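You operate a simulated robot arm through the tools that you are given. There is no shell and no other tool. Be economical: measure what you need, move in short steps, check, and stop when the job is done.

The job below is to be done with a simulated robot arm. You get a single attempt, and the scene is never put back.

## Task
Fill the kettle to about its line from the water jug and boil it.
Fine: seat the lid; spill nothing; keep clear of the steam till it clicks off. Set down upright: water jug.

The check looks at the end state, three seconds after you hand in, the way a careful person would. Anything else that was tipped, shoved, dropped, spilled or broken makes it a failure. Lids that push on must go on centred and level and be pressed home; caps that screw on are set level and turned clockwise until they are tight.

## Robot
A 7-joint arm with a two-finger gripper, hanging from a carriage that runs on a rail from [-2403, -4] to [77, 0] (x, y) and turns from -351 to 337 degrees about z. Base frame: it is fixed where the carriage stands at the start and does not move with it; the origin is on the floor, on the carriage's upright axis, x ahead of it, y to its left, z up; the surface under the hand at the start is at about z = 910. Readings come in mm, degrees, newtons and seconds.
With the tool pointing down near the work surface it reaches from about 380 to 780 mm from the robot's upright axis, wherever it stands. Its first joint turns from -143.0 to 143.0 degrees. Places, roughly: kettle lever [700, -200, 1000]; kettle lid (12x12x6 cm) [800, -100, 1100]; kettle mouth [800, -100, 1100]; microwave ledge [700, -400, 900]; water jug (15x10x15 cm) [600, -500, 1000]. Payload 1.37 kg.
Tool frame: the origin (TCP) lies between the finger pads and is the grasp point; the fingertips stand 16 mm ahead of it; z points along the fingers, y is the line along which they close. Largest opening 92 mm; the body of the gripper starts 74 mm behind the TCP.
Orientation is that of the tool frame in the base frame, as a unit quaternion [w, x, y, z]. With the fingers straight down and closing along the base's y, the tool's x points along the base's -x, its y along +y and its z along -z.

## Interface
- The arm moves only by the tool move_arm. Its argument "deltas" is a list of rows, each a list of 7 numbers: the turn, a rotation vector about the tool's x, y, z in degrees, then the shift along the tool's x, y, z in mm, then the closure in counts, from 0 (fully open) to 255 (shut). In form: [[ax, ay, az, dx, dy, dz, grip], ...]. A call has 1 to 10 rows; each row shifts and turns the commanded pose from where the row before left it, along the tool's axes as they then stand. A row lasts 0.2 s, in which the tool goes at most 50 mm and 8.6 degrees; a call with a longer step from one row to the next is refused whole, and so is a gripper value outside its range. A pose out of reach is approached as far as the arm can. The call stops where the force on the tool passes 40 N (or 10 N more than at its start, if that is more) or the arm is blocked; 0.2 s more then pass. The fingers move at their own pace and stop on an object; they squeeze with about 20 N. The grip force told is the motor's: it shows also when the fingers shut on nothing. Time passes only in rows, and 0.2 s behind the last, so rows that do not move let the fingers close. It gives the time, the measured TCP pose, the force on the tool (base axes), the opening and the grip force at its end, in the units of the frame above (readings bear some noise), with the torque about the TCP (base axes, N m) and any sound that the robot's microphone picked up, and new pictures: "pictures" is both (left out), scene, wrist or none.
- Cameras (640 x 400 px; columns grow to the right, rows downward): "scene" is now at [269.2, -35.6, 1816.5]; the picture's right is [-0.68, -0.73, 0.00], its down [-0.60, 0.56, -0.57] and it looks along [0.42, -0.39, -0.82] (base axes); focal length 278 px, centre (320, 200). "wrist" rides on the gripper at [71, 19, -111] in the tool frame; the picture's right is [-0.26, 0.96, 0.00], its down [-0.78, -0.21, -0.59] and it looks along [-0.57, -0.15, 0.81] (tool axes); focal length 280 px, centre (320, 200). There is no depth. A picture from a camera that has moved, and an enlarged one, comes with that camera's place and axes in the base frame and with its lens. The place of the scene camera against the robot may be out by one fixed shift of up to 18 mm in any direction.
- lift_body(by): slides the trunk up (or, below 0, down) by that many mm; the arm and the scene camera ride with it, the base frame stays. It gives what a move gives, with no picture.
- base_move(legs): drives the robot by 1 to 6 legs, each [ahead, left, turn to the left] in mm, mm and degrees, along the robot's own axes; the way and the turn of a leg run together, so that a leg with both is an arc; at most 1500 mm and 180 degrees a leg. The arm and the cameras ride along, it lands a little off, and it stops where it bumps. It keeps to its track: a leg is cut to what the track allows. It gives what a move gives, and a new picture of the scene camera.
- pan_tilt(pan, tilt): turns the head with the scene camera to pan (to the left, within 155 degrees either way) and tilt (down, from -29 to 69), counted from straight ahead of the robot. It gives what a move gives, and a new picture of the scene camera.
- enlarge(camera, box): a new picture of the part [left, top, right, bottom] of that camera's present view, enlarged. The clock stands still meanwhile.
- finish_job(): hands the job in; it is judged then, once.

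Go step by step. Nothing tells you exact positions but the pictures and the camera data: compare them with the known pose of the tool, close in by small moves and look again before you grip or let go. The budget is 120 turns and 260 pictures, counting those below and the enlarged ones. Unless the task says otherwise, let go and move clear before handing in, and close with one line.

The tools are called after "Call:" as a command line: name --pt "numbers of a row" for each row, then --argument value for the rest, lists and objects as JSON in quotes. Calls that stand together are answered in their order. move_arm: Moves the arm, as the interface text tells. Its arguments: {"type":"object","properties":{"deltas":{"type":"array"},"pictures":{"type":"string","enum":["both","scene","wrist","none"]}},"required":["deltas"]} The other tools are called the same way: lift_body (by) slides the trunk up or down; base_move (legs) drives the base; pan_tilt (pan, tilt) turns the head that bears the scene camera; enlarge (camera, box) takes an enlarged picture of a part of a camera's view; finish_job () hands the job in.

At the start:

```text
time: 0.0
tcp_pos: [758.7, -247.1, 1431.2]
tcp_rot: [0.0, 0.0, 1.0, 0.0]
wrist_force: [0.2, 0.9, -0.3]
wrist_torque: [0.01, -0.01, -0.03]
gripper_width: 92.0
gripper_force: 0.0
trunk travel left (down, up): [-561.0, 20.0]
robot x, y, heading: [-0.7, -2.9, -0.1]
head pan, tilt: [-42.8, 54.9]
```

scene: 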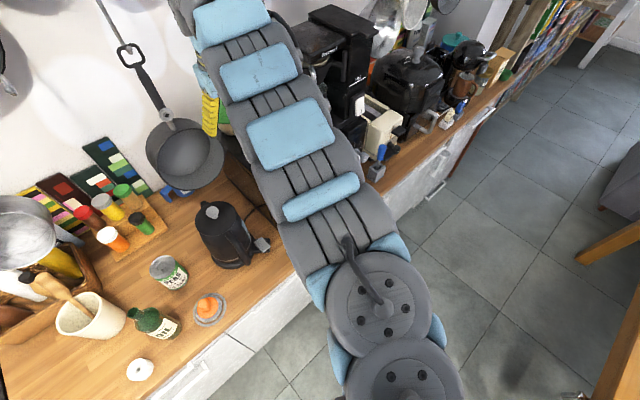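
wrist: 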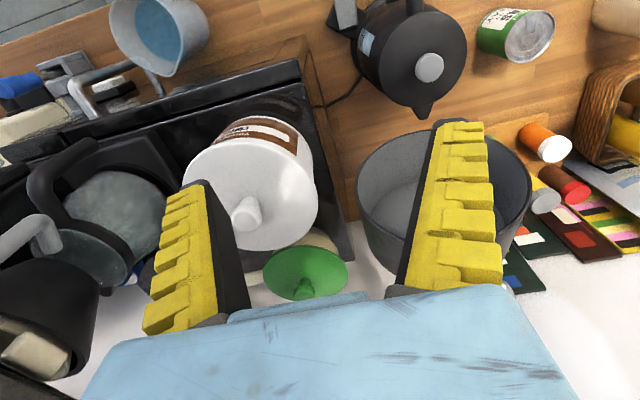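

The kettle sits on the counter and the jug with blue water looks to be to its right. I'll look closer at both.

Call:
enlarge --camera "wrist" --box '[80, 0, 240, 100]'

Call:
enlarge --camera "wrist" --box '[320, 0, 512, 120]'

Call:
enlarge --camera "scene" --box '[140, 170, 300, 270]'

```text
4.00 times, centred on (160, 50) of wrist
camera zoom: at [688.5, -228.6, 1541.3], right [0.26, 0.96, 0.0], down [0.78, -0.21, 0.59], along [0.57, -0.15, -0.81], focal length 1122 px, centre (960, 800)
```

zoom: 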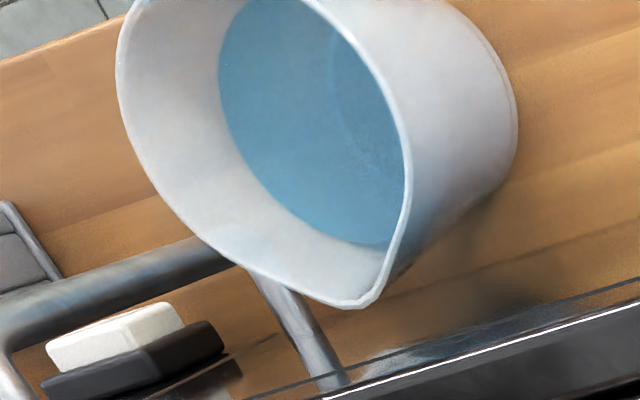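

```text
3.33 times, centred on (416, 60) of wrist
camera zoom: at [688.5, -228.6, 1541.3], right [0.26, 0.96, 0.0], down [0.78, -0.21, 0.59], along [0.57, -0.15, -0.81], focal length 935 px, centre (0, 667)
```

zoom: 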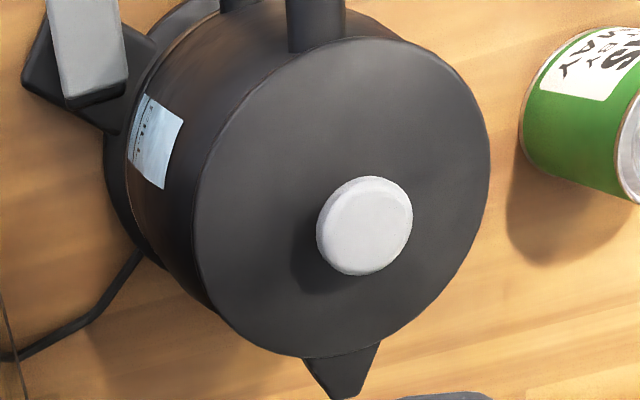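

```text
4.00 times, centred on (220, 220) of scene
camera zoom: at [269.2, -35.6, 1816.5], right [-0.68, -0.73, 0.0], down [-0.6, 0.56, -0.57], along [0.42, -0.39, -0.82], focal length 1110 px, centre (720, 120)
```

zoom: 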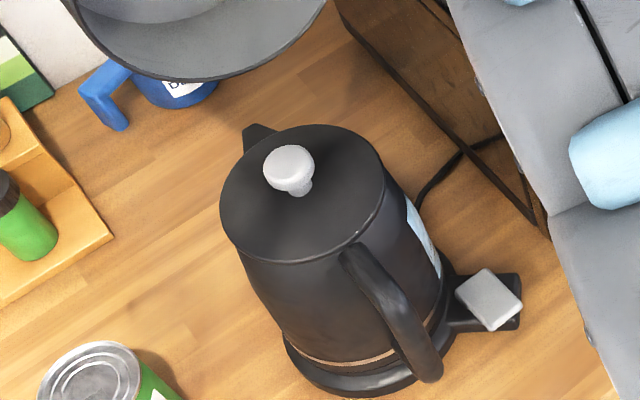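

The kettle lid's knob is near [801,-105,1137], its handle faces me, and the lever is at the right. I'll move the wrist camera to see the jug.

Call:
move_arm --pt "0 0 0 40 -20 0 0" --pt "0 0 0 40 -20 0 0" --pt "0 0 0 40 -20 0 0" --pt "0 0 0 40 -20 0 0" --pt "0 0 0 40 -20 0 0" --pt "0 0 0 40 -20 0 0" --pt "0 0 0 40 -20 0 0" --pt "0 0 0 40 -20 0 0"

```text
time: 1.8
tcp_pos: [523.4, -438.7, 1387.9]
tcp_rot: [0.0, 0.0, 1.0, 0.001]
wrist_force: [0.0, 0.1, -0.4]
wrist_torque: [-0.04, 0.01, -0.01]
gripper_width: 91.9
gripper_force: 0.2
out of reach, approached as far as the arm can: row 1, 2, 3, 4, 5, 6, 7, 8
trunk travel left (down, up): [-561.0, 20.0]
robot x, y, heading: [-1.6, -0.9, 0.2]
head pan, tilt: [-42.8, 54.9]
camera scene: at [269.3, -35.5, 1816.5], right [-0.68, -0.73, 0.0], down [-0.6, 0.56, -0.57], along [0.42, -0.39, -0.82], focal length 278 px, centre (320, 200)
camera wrist: at [453.3, -419.8, 1498.0], right [0.26, 0.97, 0.0], down [0.78, -0.21, 0.59], along [0.57, -0.15, -0.81], focal length 280 px, centre (320, 200)
```

scene: 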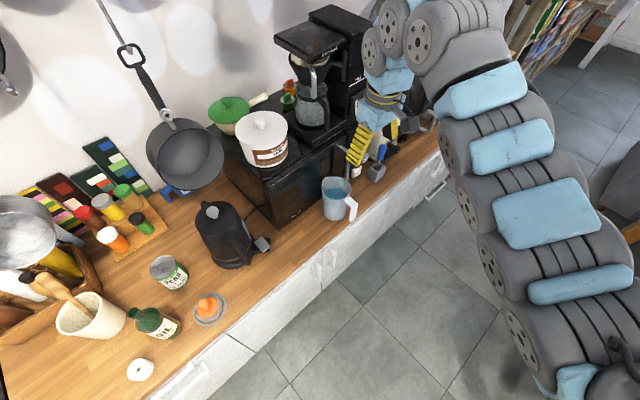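
wrist: 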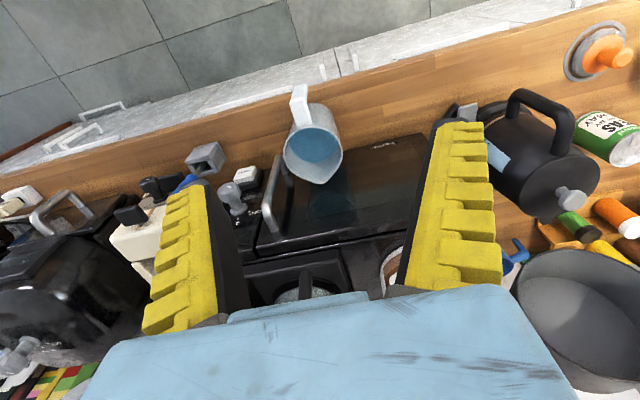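

The jug stands in front of the microwave with its handle toward me. I'll zoom in on it from both cameras.

Call:
enlarge --camera "scene" --box '[290, 160, 386, 220]'

Call:
enlarge --camera "wrist" --box '[264, 70, 376, 190]'

Call:
enlarge --camera "scene" --box '[180, 190, 276, 275]'

Call:
enlarge --camera "wrist" --box '[430, 60, 622, 230]'

```text
6.67 times, centred on (338, 190) of scene
camera zoom: at [269.3, -35.5, 1816.5], right [-0.68, -0.73, 0.0], down [-0.6, 0.56, -0.57], along [0.42, -0.39, -0.82], focal length 1850 px, centre (200, 267)
```

zoom: 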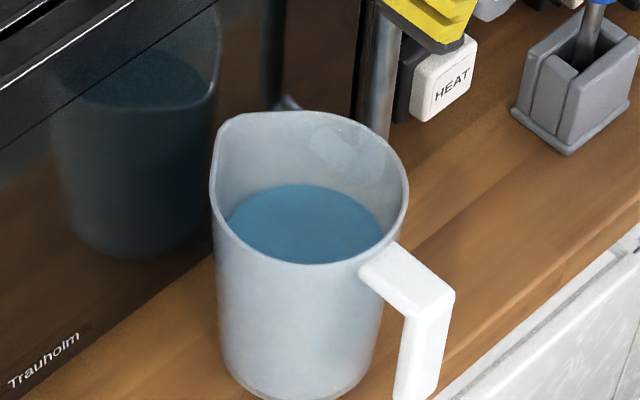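

```text
3.33 times, centred on (320, 130) of wrist
camera zoom: at [453.3, -419.8, 1498.0], right [0.26, 0.97, 0.0], down [0.78, -0.21, 0.59], along [0.57, -0.15, -0.81], focal length 935 px, centre (320, 433)
```

zoom: 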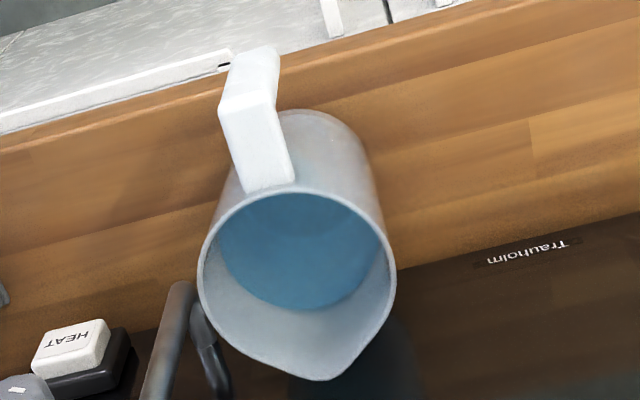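

```text
4.71 times, centred on (228, 232) of scene
camera zoom: at [269.3, -35.5, 1816.5], right [-0.68, -0.73, 0.0], down [-0.6, 0.56, -0.57], along [0.42, -0.39, -0.82], focal length 1306 px, centre (753, 47)
```

zoom: 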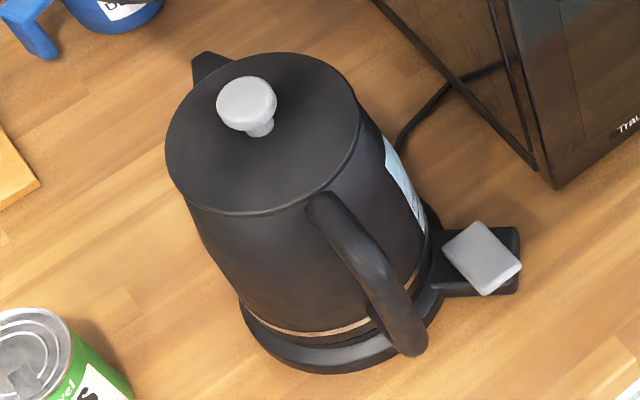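

```text
2.35 times, centred on (526, 145) of wrist
camera zoom: at [453.3, -419.8, 1498.0], right [0.26, 0.97, 0.0], down [0.78, -0.21, 0.59], along [0.57, -0.15, -0.81], focal length 660 px, centre (-165, 329)
```

zoom: 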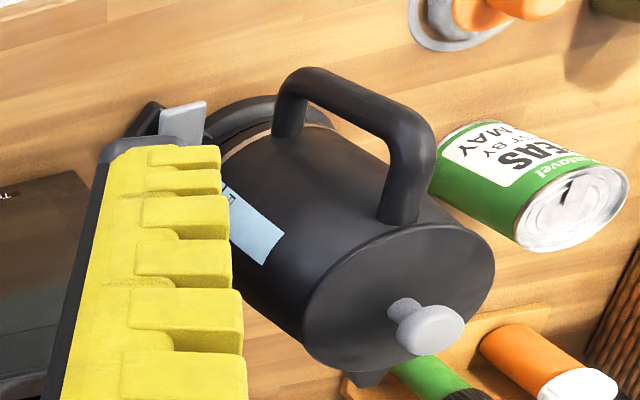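

Jug rim centre is about [662,-482,1055], with the handle straight toward me at x≈565 and the spout at +x. I'll lower the trunk for better reach and another view.

Call:
lift_body --by -220

Call:
pan_tilt --pan -25 --tilt 50

```text
time: 4.1
tcp_pos: [522.9, -438.8, 1169.1]
tcp_rot: [0.0, -0.001, 1.0, 0.001]
wrist_force: [0.2, -0.1, -0.3]
wrist_torque: [-0.01, -0.01, -0.02]
gripper_width: 92.0
gripper_force: 0.1
trunk travel left (down, up): [-341.0, 240.0]
robot x, y, heading: [2.6, 3.2, 0.0]
head pan, tilt: [-42.8, 54.9]
```

```text
time: 4.9
tcp_pos: [523.7, -439.0, 1168.8]
tcp_rot: [0.0, 0.0, 1.0, 0.0]
wrist_force: [0.2, 0.6, 0.4]
wrist_torque: [0.03, 0.01, -0.02]
gripper_width: 91.9
gripper_force: 0.1
trunk travel left (down, up): [-341.0, 240.0]
robot x, y, heading: [2.4, -0.7, -0.1]
head pan, tilt: [-25.0, 50.0]
camera scene: at [286.0, -19.2, 1602.9], right [-0.42, -0.91, 0.0], down [-0.69, 0.32, -0.64], along [0.58, -0.27, -0.77], focal length 278 px, centre (320, 200)
```

scene: 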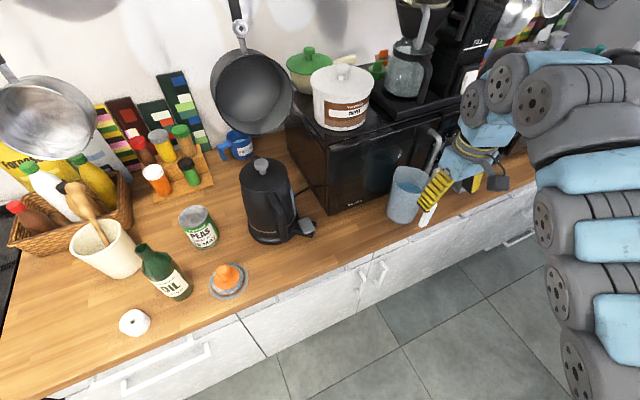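

Next I'll drive ahead a little to bring the kettle within reach, then bring the hand toward the kettle along the front.

Call:
base_move --legs '[[65, 0, 0]]'

Call:
move_arm --pt "0 0 0 0 40 -10 0" --pt "0 0 0 0 42 -10 0" --pt "0 0 0 0 42 -10 0" --pt "0 0 0 0 42 0 0" --pt "0 0 0 0 42 0 0" --pt "0 0 0 0 42 0 0" --pt "0 0 0 0 42 0 0" --pt "0 0 0 -20 42 0 0" --pt "0 0 0 0 0 0 0"

```text
time: 5.9
tcp_pos: [588.2, -438.2, 1168.7]
tcp_rot: [-0.001, -0.001, 1.0, 0.0]
wrist_force: [0.9, 0.2, -0.5]
wrist_torque: [0.01, -0.04, 0.03]
gripper_width: 91.8
gripper_force: 0.0
trunk travel left (down, up): [-341.0, 240.0]
robot x, y, heading: [66.8, -1.0, 0.1]
head pan, tilt: [-25.0, 50.0]
camera scene: at [350.6, -18.5, 1602.9], right [-0.42, -0.91, 0.0], down [-0.69, 0.32, -0.64], along [0.58, -0.27, -0.77], focal length 278 px, centre (320, 200)
```

scene: 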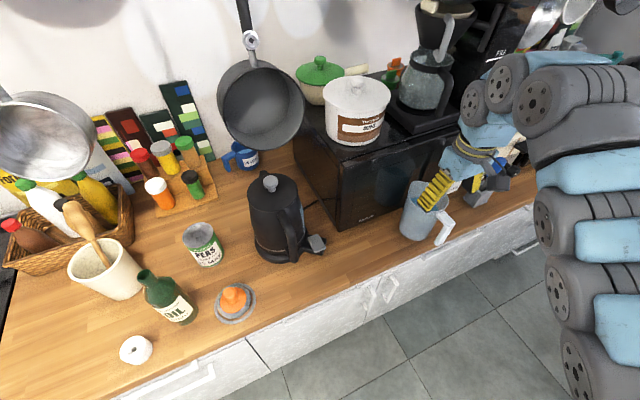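

```text
time: 7.6
tcp_pos: [722.6, -240.5, 1166.8]
tcp_rot: [-0.009, 0.011, 1.0, -0.001]
wrist_force: [-16.5, -2.7, -1.3]
wrist_torque: [0.21, -0.34, -0.95]
gripper_width: 93.0
gripper_force: 0.1
out of reach, approached as far as the arm can: row 1, 2, 3, 4, 5, 6, 7
trunk travel left (down, up): [-341.0, 240.0]
robot x, y, heading: [58.8, -1.9, -0.2]
head pan, tilt: [-25.0, 50.0]
stopped in row 8: the force on the tool passed its limit at 59 N (the readings are from after the stop); the commanded pose is now the measured one
camera scene: at [348.6, -19.9, 1602.3], right [-0.42, -0.91, 0.0], down [-0.69, 0.32, -0.64], along [0.58, -0.27, -0.77], focal length 278 px, centre (320, 200)
camera wrist: at [654.2, -220.7, 1276.8], right [0.28, 0.96, -0.01], down [0.79, -0.23, 0.58], along [0.55, -0.17, -0.82], focal length 280 px, centre (320, 200)
```

scene: 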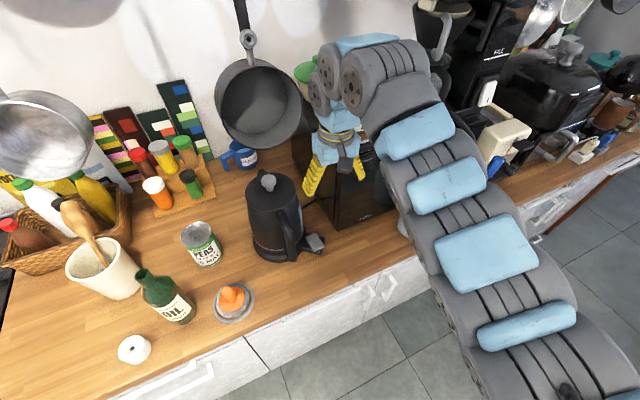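
wrist: 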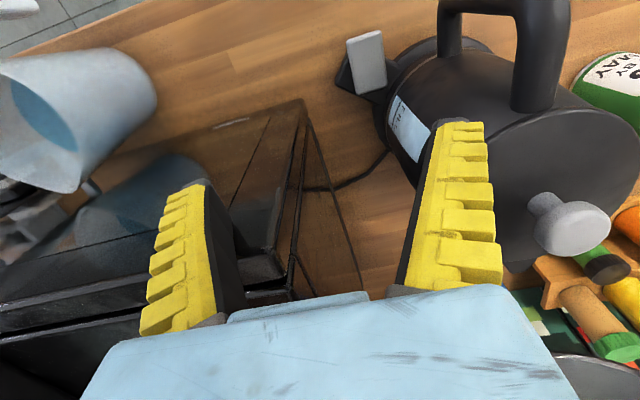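

The arm brushed something because, this low on the trunk, the hand can't come close in. I'll raise the trunk straight up again and check what is around.

Call:
lift_body --by 60

Call:
enlarge --camera "scene" --box '[240, 20, 432, 180]'

```text
time: 8.6
tcp_pos: [725.8, -238.6, 1227.4]
tcp_rot: [-0.006, 0.008, 1.0, -0.002]
wrist_force: [0.6, 0.1, 0.4]
wrist_torque: [0.0, -0.03, 0.0]
gripper_width: 91.8
gripper_force: 0.0
trunk travel left (down, up): [-401.0, 180.0]
robot x, y, heading: [64.3, 3.7, -0.3]
head pan, tilt: [-25.0, 50.0]
```

```text
2.50 times, centred on (336, 100) of scene
camera zoom: at [350.2, -19.2, 1662.9], right [-0.42, -0.91, 0.0], down [-0.69, 0.32, -0.64], along [0.58, -0.27, -0.77], focal length 694 px, centre (280, 450)
```

zoom: 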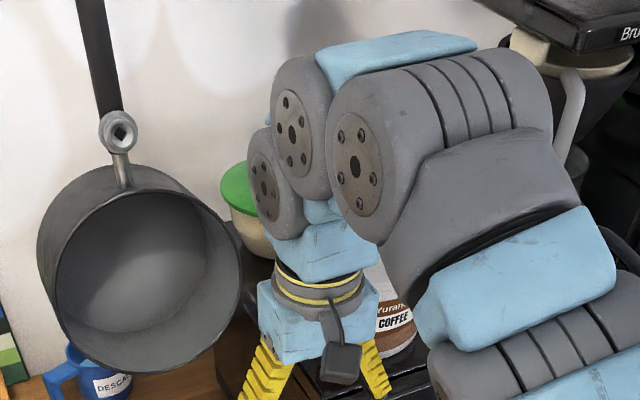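

Contact is gone and the canister is still standing. I'll raise the rest of the way.

Call:
lift_body --by 160

Call:
pan_tilt --pan -25 --tilt 54

```text
time: 10.4
tcp_pos: [725.3, -239.7, 1387.9]
tcp_rot: [-0.006, 0.009, 1.0, -0.001]
wrist_force: [-0.5, -0.1, 0.0]
wrist_torque: [0.0, 0.0, -0.02]
gripper_width: 92.2
gripper_force: 0.1
trunk travel left (down, up): [-561.0, 20.0]
robot x, y, heading: [66.3, -1.0, 0.1]
head pan, tilt: [-25.0, 50.0]
```

```text
time: 11.1
tcp_pos: [726.7, -238.8, 1388.1]
tcp_rot: [-0.006, 0.01, 1.0, 0.0]
wrist_force: [-0.4, -0.1, -0.9]
wrist_torque: [-0.05, -0.02, -0.02]
gripper_width: 91.8
gripper_force: 0.0
trunk travel left (down, up): [-561.0, 20.0]
robot x, y, heading: [63.3, 1.4, -0.0]
head pan, tilt: [-25.0, 54.0]
camera scene: at [346.7, -17.6, 1817.7], right [-0.42, -0.91, 0.0], down [-0.73, 0.34, -0.59], along [0.53, -0.25, -0.81], focal length 278 px, centre (320, 200)
```

scene: 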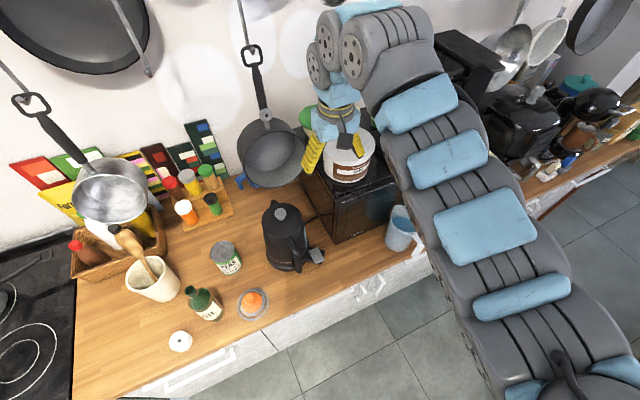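

The hand is clear. Now I'll go left to the kettle's line, and check before coming down.

Call:
move_arm --pt "0 0 0 0 34 0 0" --pt "0 0 0 0 34 0 0" --pt "0 0 0 0 34 0 0" --pt "0 0 0 0 32 20 0" --pt "0 0 0 -20 0 30 0" --pt "0 0 0 -10 0 30 0" --pt "0 0 0 0 0 0 0"

```text
time: 12.7
tcp_pos: [787.9, -142.7, 1323.4]
tcp_rot: [-0.006, 0.009, 1.0, -0.001]
wrist_force: [-0.4, -0.3, 0.3]
wrist_torque: [0.0, 0.0, -0.03]
gripper_width: 91.7
gripper_force: 0.2
out of reach, approached as far as the arm can: row 1, 2, 3, 4
trunk travel left (down, up): [-561.0, 20.0]
robot x, y, heading: [67.6, 2.7, -0.2]
head pan, tilt: [-25.0, 54.0]
camera scene: at [346.6, -17.6, 1817.7], right [-0.42, -0.91, 0.0], down [-0.73, 0.34, -0.59], along [0.53, -0.25, -0.81], focal length 278 px, centre (320, 200)
camera wrist: at [719.2, -121.6, 1433.6], right [0.28, 0.96, -0.01], down [0.78, -0.22, 0.58], along [0.56, -0.17, -0.81], focal length 280 px, centre (320, 200)
```

scene: 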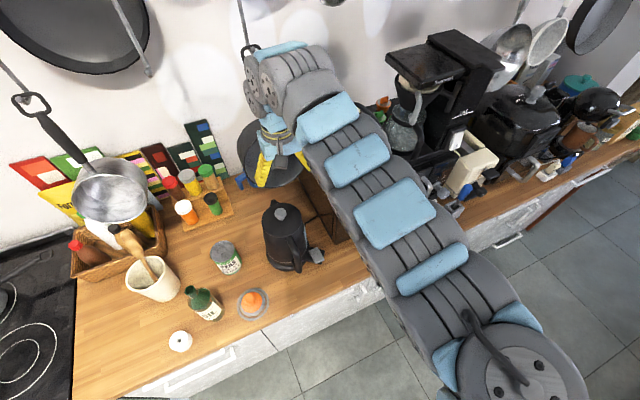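
wrist: 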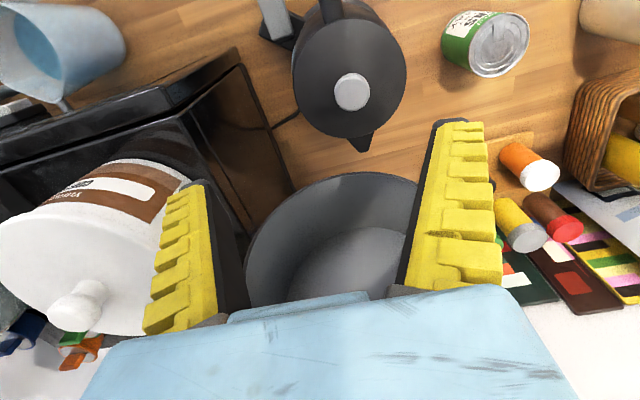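

The knob appears to be around [800,-112,1145]. I'll move above it and descend part way.

Call:
move_arm --pt "0 0 0 -12 28 20 0" --pt "0 0 0 0 0 40 0" --pt "0 0 0 0 0 30 0" --pt "0 0 0 0 0 0 0"

```text
time: 13.7
tcp_pos: [797.6, -115.7, 1234.2]
tcp_rot: [-0.007, 0.009, 1.0, -0.001]
wrist_force: [-0.1, -0.3, -0.2]
wrist_torque: [0.02, 0.03, -0.02]
gripper_width: 91.7
gripper_force: 0.1
trunk travel left (down, up): [-561.0, 20.0]
robot x, y, heading: [67.0, -1.0, -0.1]
head pan, tilt: [-25.0, 54.0]
camera scene: at [346.6, -17.6, 1817.7], right [-0.42, -0.91, 0.0], down [-0.73, 0.34, -0.59], along [0.53, -0.25, -0.81], focal length 278 px, centre (320, 200)
camera wrist: at [729.2, -96.1, 1344.0], right [0.28, 0.96, -0.01], down [0.78, -0.22, 0.58], along [0.56, -0.17, -0.81], focal length 280 px, centre (320, 200)
```

scene: 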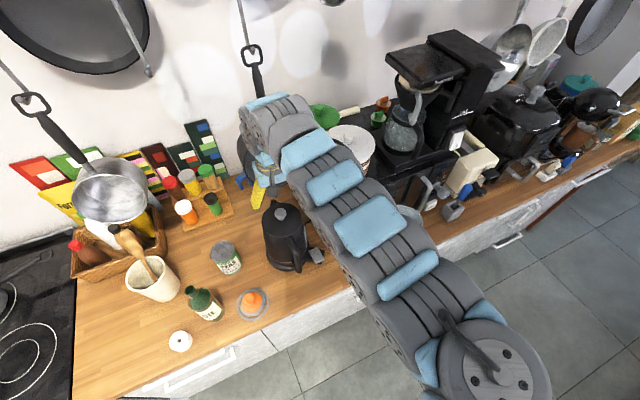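
wrist: 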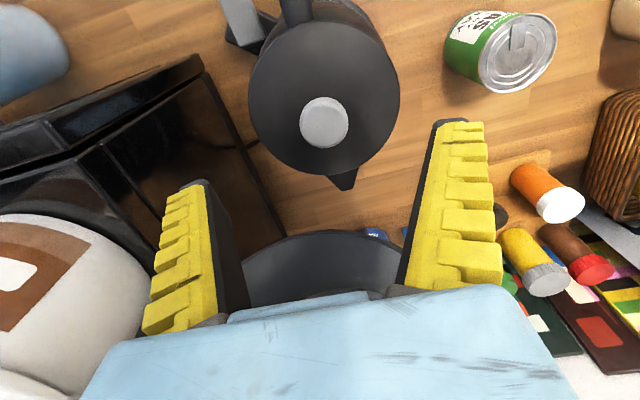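

The knob is at about [803,-116,1137] with the lid plane near 1109. I'll descend to just above and check alignment.

Call:
move_arm --pt "0 0 0 -5 0 30 0" --pt "0 0 0 0 0 40 0" --pt "0 0 0 0 0 0 0"

Call:
pan_tilt --pan -20 --tilt 50

Call:
enlarge --camera "scene" --box '[240, 130, 400, 250]'

```text
time: 14.5
tcp_pos: [802.2, -114.4, 1161.8]
tcp_rot: [-0.006, 0.009, 1.0, -0.001]
wrist_force: [-0.2, 0.7, 0.2]
wrist_torque: [0.03, 0.0, -0.05]
gripper_width: 91.9
gripper_force: 0.0
trunk travel left (down, up): [-561.0, 20.0]
robot x, y, heading: [65.7, 0.4, -0.1]
head pan, tilt: [-25.0, 54.0]
camera scene: at [346.6, -17.6, 1817.7], right [-0.42, -0.91, 0.0], down [-0.73, 0.34, -0.59], along [0.53, -0.25, -0.81], focal length 278 px, centre (320, 200)
camera wrist: at [733.6, -95.8, 1272.3], right [0.28, 0.96, -0.01], down [0.78, -0.22, 0.58], along [0.56, -0.17, -0.81], focal length 280 px, centre (320, 200)
```

scene: 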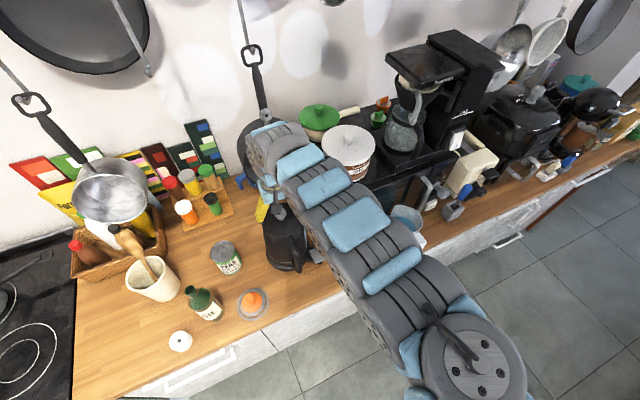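
wrist: 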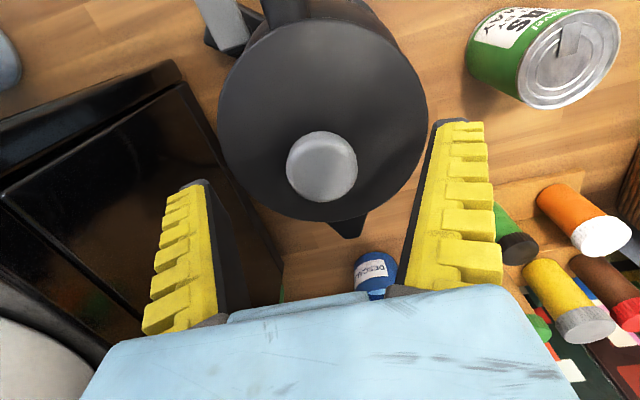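

```text
time: 15.2
tcp_pos: [802.4, -116.4, 1162.1]
tcp_rot: [-0.006, 0.009, 1.0, -0.002]
wrist_force: [0.3, 0.3, -0.5]
wrist_torque: [-0.03, 0.01, -0.02]
gripper_width: 91.9
gripper_force: 0.1
trunk travel left (down, up): [-561.0, 20.0]
robot x, y, heading: [64.7, -0.9, -0.4]
head pan, tilt: [-20.0, 50.0]
camera scene: at [352.7, -13.1, 1822.9], right [-0.34, -0.94, 0.0], down [-0.72, 0.26, -0.64], along [0.6, -0.22, -0.77], focal length 278 px, centre (320, 200)
```

scene: 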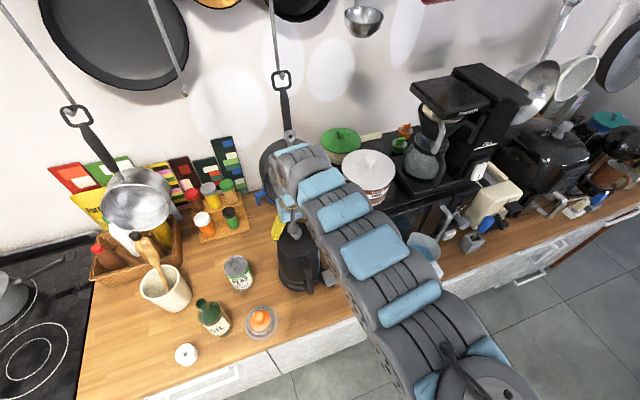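

```text
3.33 times, centred on (320, 190) of scene
camera zoom: at [352.7, -13.1, 1822.9], right [-0.34, -0.94, 0.0], down [-0.72, 0.26, -0.64], along [0.6, -0.22, -0.77], focal length 925 px, centre (320, 233)
```

zoom: 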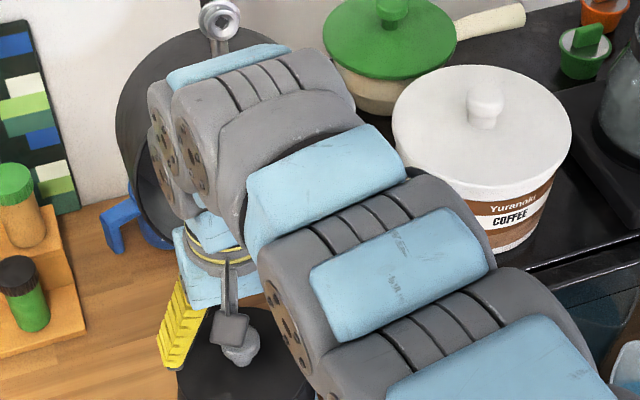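

The hand is aligned over the knob. I'll descend to it and close.

Call:
move_arm --pt "0 0 0 -2 -1 16 0" --pt "0 0 0 0 0 15 0" --pt "0 0 0 0 0 0 0" --pictures "wrist"

```text
time: 15.9
tcp_pos: [805.5, -116.7, 1135.2]
tcp_rot: [-0.006, 0.01, 1.0, -0.002]
wrist_force: [-4.2, -0.8, 20.8]
wrist_torque: [0.71, 0.13, 0.2]
gripper_width: 91.0
gripper_force: 0.2
trunk travel left (down, up): [-561.0, 20.0]
robot x, y, heading: [62.2, 0.1, -0.1]
head pan, tilt: [-20.0, 50.0]
camera wrist: at [736.3, -96.6, 1244.2], right [0.28, 0.96, -0.01], down [0.78, -0.22, 0.58], along [0.56, -0.17, -0.81], focal length 280 px, centre (320, 200)
```

wrist: 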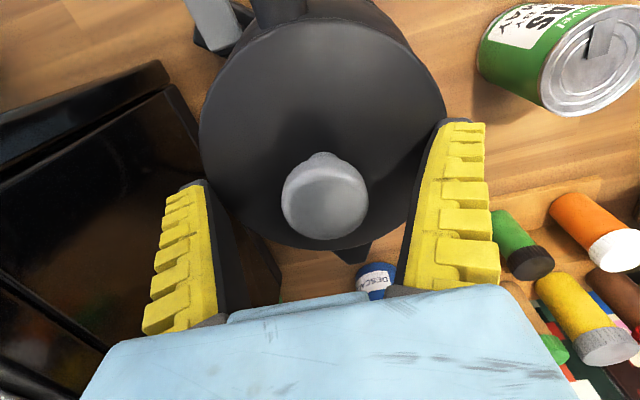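

The fingertips touched the lid, so its top is about z≈1118. I'll back off a few millimetres and close on the knob.

Call:
move_arm --pt "0 0 0 0 0 -7 0" --pt "0 0 0 0 0 0 120" --pt "0 0 0 0 0 0 255" --pt "0 0 0 0 0 0 255" --pt "0 0 0 0 0 0 255" --pictures "wrist"

```text
time: 17.1
tcp_pos: [805.8, -116.3, 1140.4]
tcp_rot: [-0.006, 0.01, 1.0, 0.0]
wrist_force: [1.3, -0.9, 5.5]
wrist_torque: [0.01, 0.11, -0.01]
gripper_width: 22.5
gripper_force: 20.0
trunk travel left (down, up): [-561.0, 20.0]
robot x, y, heading: [65.0, -3.8, 0.1]
head pan, tilt: [-20.0, 50.0]
camera wrist: at [735.8, -96.7, 1250.0], right [0.28, 0.96, -0.01], down [0.78, -0.23, 0.58], along [0.56, -0.17, -0.81], focal length 280 px, centre (320, 200)
```

wrist: 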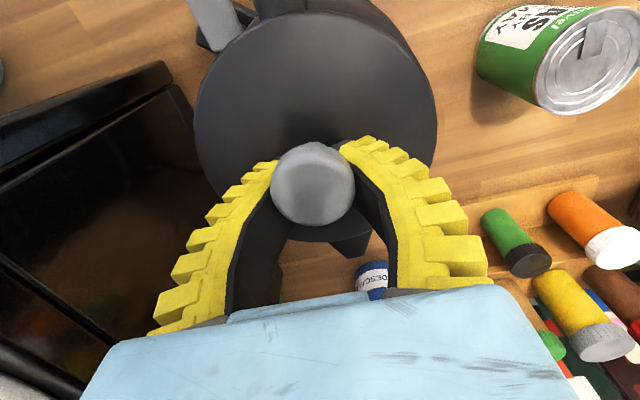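

The knob is gripped. I'll lift the lid straight up.

Call:
move_arm --pt "0 0 0 0 0 -10 255" --pt "0 0 0 0 0 -20 255" --pt "0 0 0 0 0 -40 255" --pt "0 0 0 0 0 -40 255" --pt "0 0 0 0 0 0 255"

```text
time: 18.4
tcp_pos: [804.0, -117.4, 1249.0]
tcp_rot: [-0.007, 0.009, 1.0, -0.001]
wrist_force: [-0.5, 0.6, -0.1]
wrist_torque: [0.01, 0.04, 0.03]
gripper_width: 0.1
gripper_force: 20.0
trunk travel left (down, up): [-561.0, 20.0]
robot x, y, heading: [61.7, -1.2, -0.0]
head pan, tilt: [-20.0, 50.0]
camera scene: at [352.7, -13.1, 1822.9], right [-0.34, -0.94, 0.0], down [-0.72, 0.26, -0.64], along [0.6, -0.22, -0.77], focal length 278 px, centre (320, 200)
camera wrist: at [735.0, -96.5, 1359.3], right [0.28, 0.96, -0.01], down [0.78, -0.23, 0.58], along [0.55, -0.17, -0.82], focal length 280 px, centre (320, 200)
```

scene: 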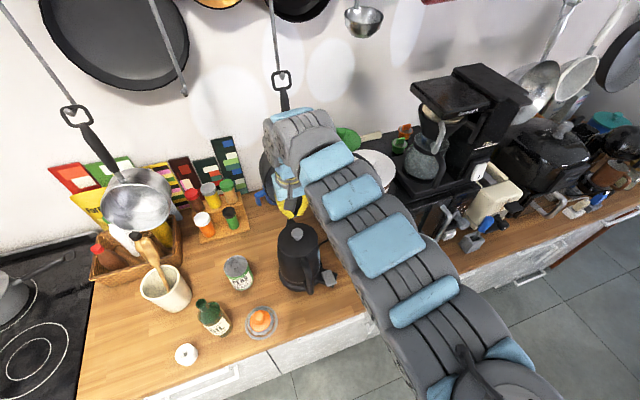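
wrist: 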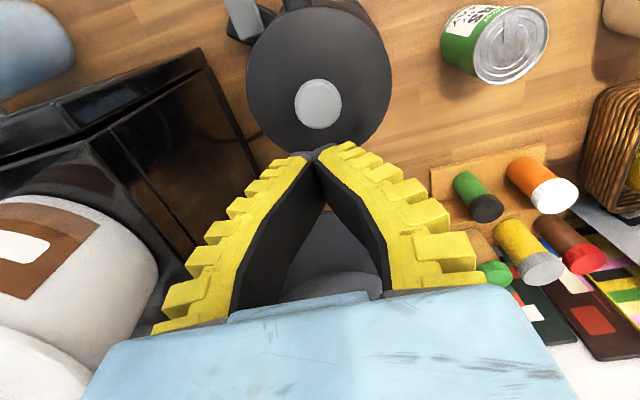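

The grip slipped: the knob is taller and nearer to me than I took it (about x≈793, top ≈1153). I'll open, shift back and look from lower down.

Call:
move_arm --pt "0 0 0 11 0 0 0" --pt "0 0 0 0 0 30 0" --pt "0 0 0 0 0 35 0" --pt "0 0 0 0 0 0 0" --pictures "wrist"

Call:
enlarge --camera "wrist" --box '[200, 40, 440, 240]'

```text
time: 19.4
tcp_pos: [794.2, -116.1, 1185.1]
tcp_rot: [-0.006, 0.01, 1.0, 0.0]
wrist_force: [-0.3, -0.4, -0.4]
wrist_torque: [-0.02, -0.01, -0.03]
gripper_width: 91.8
gripper_force: 0.1
trunk travel left (down, up): [-561.0, 20.0]
robot x, y, heading: [64.6, 0.7, -0.2]
head pan, tilt: [-20.0, 50.0]
camera wrist: at [724.4, -95.4, 1294.2], right [0.28, 0.96, -0.01], down [0.78, -0.23, 0.58], along [0.56, -0.17, -0.81], focal length 280 px, centre (320, 200)
```

wrist: 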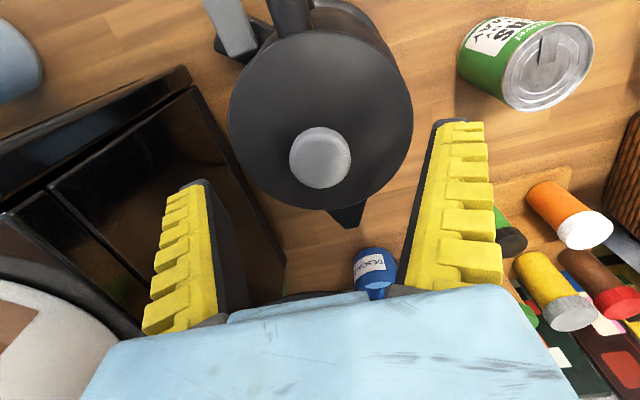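

```text
2.00 times, centred on (320, 140) of wrist
camera zoom: at [724.4, -95.4, 1294.2], right [0.28, 0.96, -0.01], down [0.78, -0.23, 0.58], along [0.56, -0.17, -0.81], focal length 561 px, centre (320, 320)
```

zoom: 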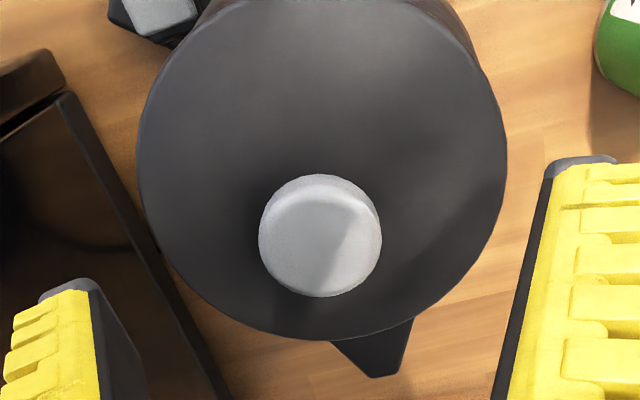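

The lid centre works out near [788,-115] with the knob head at about 1145–1163. I'll shift back another 6 mm, lower to 1148 and close.

Call:
move_arm --pt "0 0 0 6 1 20 0" --pt "0 0 0 0 0 18 0" --pt "0 0 0 0 0 0 0" --pt "0 0 0 0 0 0 120" --pt "0 0 0 0 0 0 255" --pt "0 0 0 0 0 0 255" --pt "0 0 0 0 0 0 255" --pictures "wrist"

```text
time: 20.9
tcp_pos: [786.8, -115.0, 1146.5]
tcp_rot: [-0.006, 0.009, 1.0, -0.001]
wrist_force: [1.1, -0.4, -1.6]
wrist_torque: [-0.04, 0.01, 0.0]
gripper_width: 17.5
gripper_force: 19.5
trunk travel left (down, up): [-561.0, 20.0]
robot x, y, heading: [67.0, -1.0, -0.2]
head pan, tilt: [-20.0, 50.0]
camera wrist: at [718.7, -94.2, 1255.9], right [0.28, 0.96, -0.01], down [0.78, -0.23, 0.58], along [0.56, -0.17, -0.81], focal length 280 px, centre (320, 200)
```

wrist: 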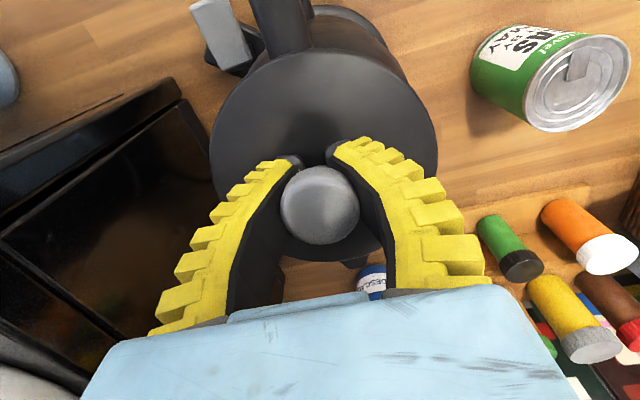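

The fingers now close round the stem under the head. I'll lift slowly.

Call:
move_arm --pt "0 0 0 0 0 -5 255" --pt "0 0 0 0 0 -5 255" --pt "0 0 0 0 0 -10 255" --pt "0 0 0 0 0 -15 255" --pt "0 0 0 0 0 -20 255" --pt "0 0 0 0 0 -25 255" --pt "0 0 0 0 0 0 255" --pictures "wrist"

```text
time: 22.6
tcp_pos: [791.1, -116.0, 1225.4]
tcp_rot: [-0.008, 0.01, 1.0, 0.0]
wrist_force: [0.1, -0.3, -0.4]
wrist_torque: [0.02, 0.0, 0.0]
gripper_width: 17.4
gripper_force: 20.0
out of reach, approached as far as the arm can: row 6
trunk travel left (down, up): [-561.0, 20.0]
robot x, y, heading: [66.1, -1.9, -0.3]
head pan, tilt: [-20.0, 50.0]
camera wrist: at [723.4, -95.0, 1335.7], right [0.28, 0.96, -0.01], down [0.78, -0.23, 0.58], along [0.55, -0.17, -0.82], focal length 280 px, centre (320, 200)
```

wrist: 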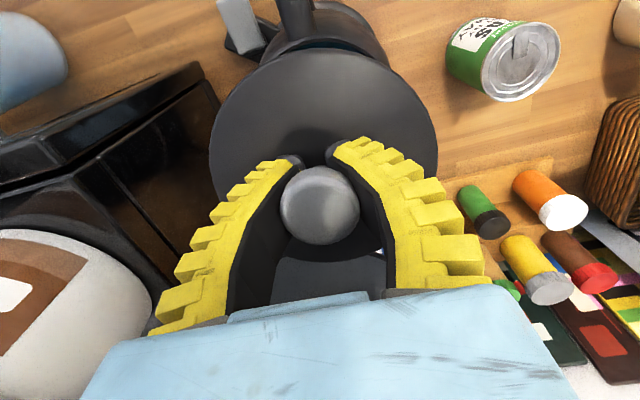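

The lid is off and held. I'll back the carriage and turn right to carry it over the free counter in front of the microwave.

Call:
base_move --legs '[[-85, 0, 0], [0, 0, -17]]'

Call:
enlarge --camera "wrist" --box '[0, 0, 640, 400]'

```text
time: 24.6
tcp_pos: [639.1, -326.5, 1226.1]
tcp_rot: [-0.008, 0.159, 0.987, 0.0]
wrist_force: [0.0, 0.2, -0.4]
wrist_torque: [-0.03, -0.01, 0.02]
gripper_width: 17.5
gripper_force: 19.9
trunk travel left (down, up): [-561.0, 20.0]
robot x, y, heading: [-20.7, 1.3, -17.6]
head pan, tilt: [-20.0, 50.0]
camera scene: at [245.8, -98.5, 1822.9], right [-0.61, -0.8, 0.0], down [-0.61, 0.46, -0.64], along [0.51, -0.39, -0.77], focal length 278 px, centre (320, 200)
```

scene: 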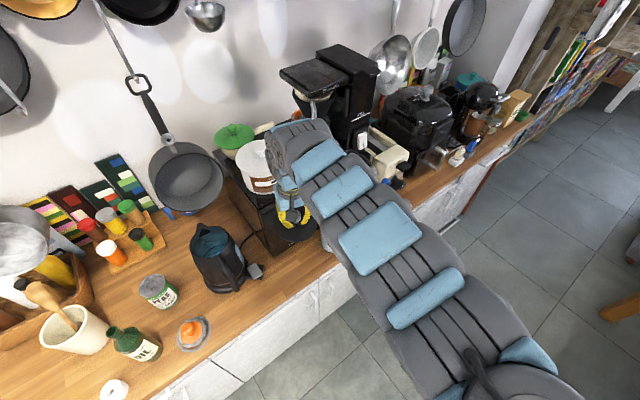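

```text
1.00 times, centred on (320, 200) of wrist (not enlarged: the box is as wide or as high as the picture)
camera zoom: at [580.0, -285.6, 1335.5], right [0.55, 0.83, -0.01], down [0.68, -0.45, 0.58], along [0.48, -0.32, -0.82], focal length 280 px, centre (320, 200)
```

zoom: 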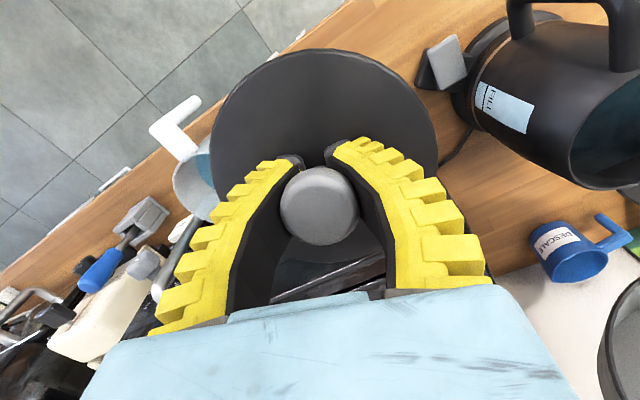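

The lid is at about [639,-327] over open counter. I'll lower it most of the way.

Call:
move_arm --pt "0 0 0 6 0 40 255" --pt "0 0 0 0 0 45 255" --pt "0 0 0 0 0 45 255" --pt "0 0 0 0 0 45 255" --pt "0 0 0 0 0 40 255" --pt "0 0 0 0 0 25 255" --pt "0 0 0 0 0 0 255"

```text
time: 26.2
tcp_pos: [631.3, -322.3, 984.6]
tcp_rot: [-0.007, 0.159, 0.987, 0.001]
wrist_force: [0.0, 0.1, -0.7]
wrist_torque: [-0.01, -0.02, -0.03]
gripper_width: 17.7
gripper_force: 19.8
trunk travel left (down, up): [-561.0, 20.0]
robot x, y, heading: [-19.7, -2.4, -17.3]
head pan, tilt: [-20.0, 50.0]
camera scene: at [245.9, -98.4, 1822.9], right [-0.61, -0.8, 0.0], down [-0.61, 0.46, -0.64], along [0.51, -0.39, -0.77], focal length 278 px, centre (320, 200)
camera wrist: at [572.2, -281.7, 1095.0], right [0.55, 0.83, -0.01], down [0.68, -0.45, 0.58], along [0.48, -0.32, -0.82], focal length 280 px, centre (320, 200)
```

scene: 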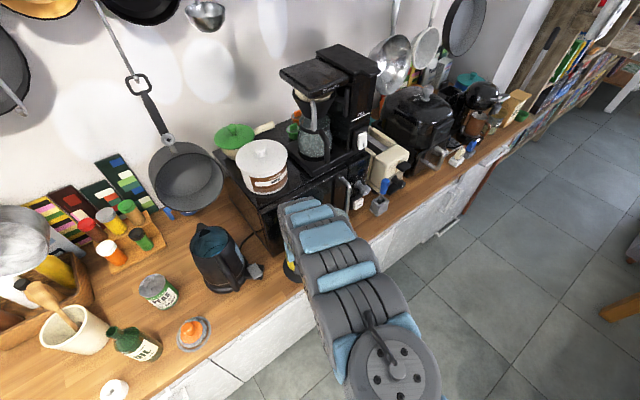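
wrist: 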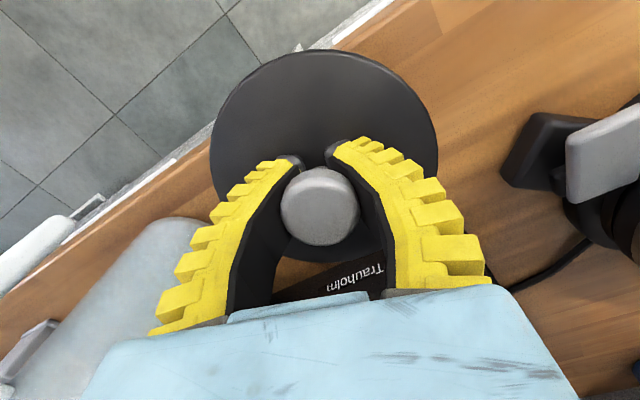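

The lid would overhang the counter's front edge (x≈592), so I'll move it 32 mm further in, then lower gently.

Call:
move_arm --pt "0 0 0 -30 10 0 255" --pt "0 0 0 0 0 15 255" --pt "0 0 0 0 0 0 255" --pictures "wrist"

```text
time: 27.0
tcp_pos: [662.8, -322.8, 969.8]
tcp_rot: [-0.008, 0.159, 0.987, 0.0]
wrist_force: [-0.7, 0.0, -0.6]
wrist_torque: [0.0, -0.02, 0.0]
gripper_width: 17.5
gripper_force: 19.6
trunk travel left (down, up): [-561.0, 20.0]
robot x, y, heading: [-19.8, 4.1, -17.2]
head pan, tilt: [-20.0, 50.0]
camera wrist: at [602.3, -282.9, 1080.6], right [0.55, 0.83, -0.01], down [0.68, -0.45, 0.58], along [0.48, -0.32, -0.82], focal length 280 px, centre (320, 200)
```

wrist: 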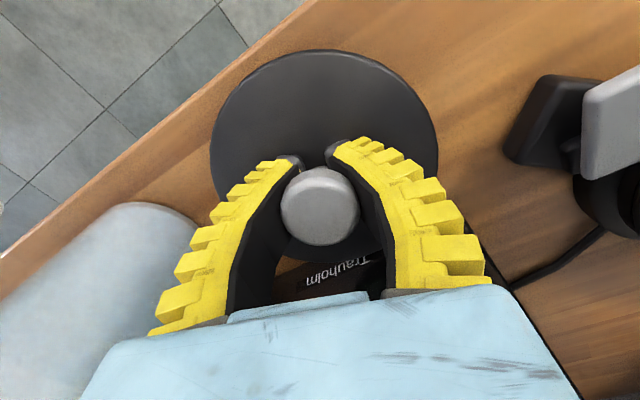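

Near the front edge there's still little margin, so 8 mm further in and then down until it touches.

Call:
move_arm --pt "0 0 0 -8 2 0 255" --pt "0 0 0 0 0 5 255" --pt "0 0 0 0 0 4 255" --pt "0 0 0 0 0 4 255" --pt "0 0 0 0 0 0 255" --pictures "wrist"

```text
time: 28.2
tcp_pos: [669.0, -322.3, 956.6]
tcp_rot: [-0.008, 0.159, 0.987, 0.001]
wrist_force: [0.3, 0.4, -0.5]
wrist_torque: [0.04, 0.0, 0.01]
gripper_width: 17.6
gripper_force: 20.2
trunk travel left (down, up): [-561.0, 20.0]
robot x, y, heading: [-20.5, -0.4, -17.3]
head pan, tilt: [-20.0, 50.0]
camera wrist: at [610.0, -283.2, 1067.2], right [0.55, 0.83, -0.01], down [0.68, -0.45, 0.58], along [0.48, -0.32, -0.82], focal length 280 px, centre (320, 200)
```

wrist: 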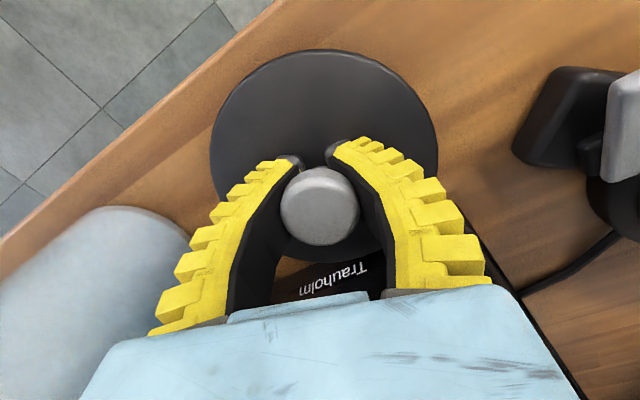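

Call:
move_arm --pt "0 0 0 0 0 4 255" --pt "0 0 0 0 0 4 255" --pt "0 0 0 0 0 0 255" --pictures "none"

```text
time: 29.0
tcp_pos: [670.4, -322.6, 949.4]
tcp_rot: [-0.007, 0.159, 0.987, 0.001]
wrist_force: [3.0, 0.4, 9.1]
wrist_torque: [0.13, 0.3, -0.04]
gripper_width: 17.4
gripper_force: 20.2
trunk travel left (down, up): [-561.0, 20.0]
robot x, y, heading: [-20.2, -2.2, -17.2]
head pan, tilt: [-20.0, 50.0]
```

The lid is down (9 N at TCP z≈950). I'll release it and rise.

Call:
move_arm --pt "0 0 0 0 0 -1 200" --pt "0 0 0 0 0 0 120" --pt "0 0 0 0 0 0 60" --pt "0 0 0 0 0 0 60" --pt "0 0 0 0 0 -30 60" --pt "0 0 0 0 0 -40 60" --pt "0 0 0 0 0 -40 60" --pt "0 0 0 0 0 0 60"

```text
time: 30.8
tcp_pos: [671.0, -322.6, 1060.0]
tcp_rot: [-0.009, 0.159, 0.987, 0.001]
wrist_force: [1.3, 0.0, -0.1]
wrist_torque: [0.0, 0.02, 0.02]
gripper_width: 72.6
gripper_force: 1.3
trunk travel left (down, up): [-561.0, 20.0]
robot x, y, heading: [-24.7, 0.0, -17.2]
head pan, tilt: [-20.0, 50.0]
camera scene: at [245.9, -98.5, 1822.9], right [-0.61, -0.8, 0.0], down [-0.61, 0.46, -0.64], along [0.51, -0.39, -0.77], focal length 278 px, centre (320, 200)
camera wrist: at [612.2, -282.9, 1171.2], right [0.55, 0.83, -0.01], down [0.68, -0.45, 0.58], along [0.48, -0.32, -0.82], focal length 280 px, centre (320, 200)
```

scene: 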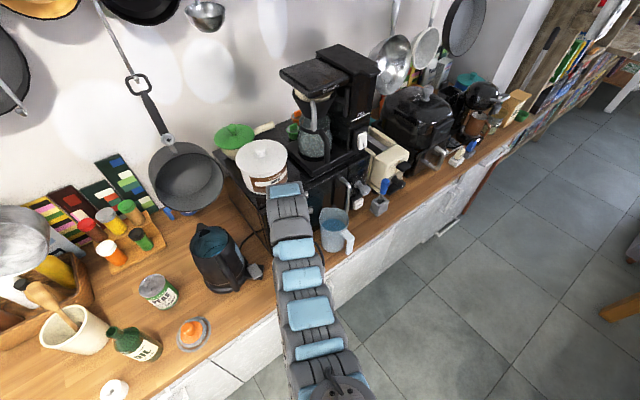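
wrist: 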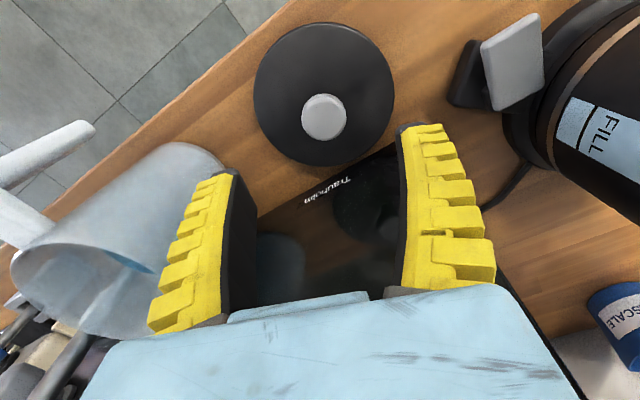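

The lid sits safely. Next I'll raise the hand, back the carriage away, and look closely at the jug's handle and the kettle's fill label.

Call:
move_arm --pt "0 0 0 0 0 -35 0" --pt "0 0 0 0 0 -35 0" --pt "0 0 0 0 0 0 0" --pictures "none"

Call:
base_move --legs '[[-191, -59, 0]]'

Call:
enlarge --camera "wrist" --box '[0, 0, 640, 400]'

```text
time: 31.6
tcp_pos: [671.5, -323.6, 1130.0]
tcp_rot: [-0.008, 0.159, 0.987, 0.0]
wrist_force: [-0.4, -0.1, 0.4]
wrist_torque: [0.01, -0.01, -0.04]
gripper_width: 92.1
gripper_force: 0.1
trunk travel left (down, up): [-561.0, 20.0]
robot x, y, heading: [-19.3, -1.7, -17.3]
head pan, tilt: [-20.0, 50.0]
```

```text
time: 33.2
tcp_pos: [472.1, -323.9, 1128.5]
tcp_rot: [-0.008, 0.157, 0.987, -0.001]
wrist_force: [0.3, 0.2, 0.6]
wrist_torque: [0.0, 0.04, 0.01]
gripper_width: 91.7
gripper_force: 0.0
trunk travel left (down, up): [-561.0, 20.0]
robot x, y, heading: [-220.6, -1.5, -17.2]
head pan, tilt: [-20.0, 50.0]
camera scene: at [46.0, -98.6, 1822.9], right [-0.6, -0.8, 0.0], down [-0.61, 0.46, -0.64], along [0.51, -0.39, -0.77], focal length 278 px, centre (320, 200)
```

scene: 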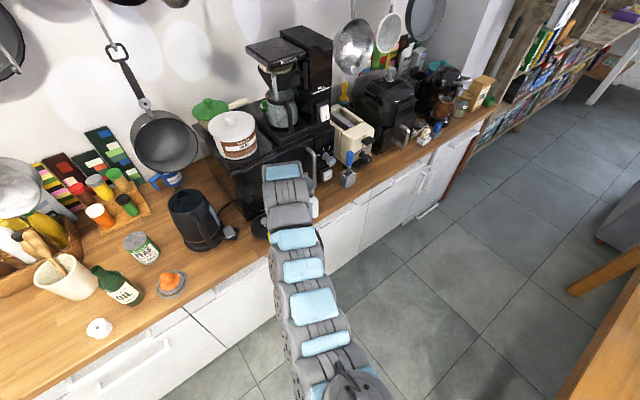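

```text
1.00 times, centred on (320, 200) of wrist (not enlarged: the box is as wide or as high as the picture)
camera zoom: at [412.7, -284.7, 1239.4], right [0.55, 0.83, -0.01], down [0.68, -0.45, 0.58], along [0.48, -0.32, -0.82], focal length 280 px, centre (320, 200)
```

zoom: 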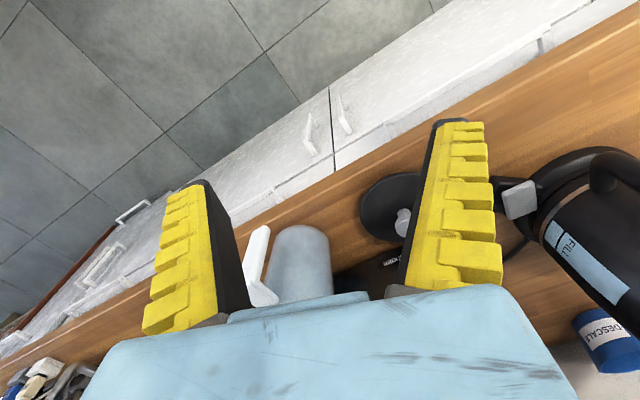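

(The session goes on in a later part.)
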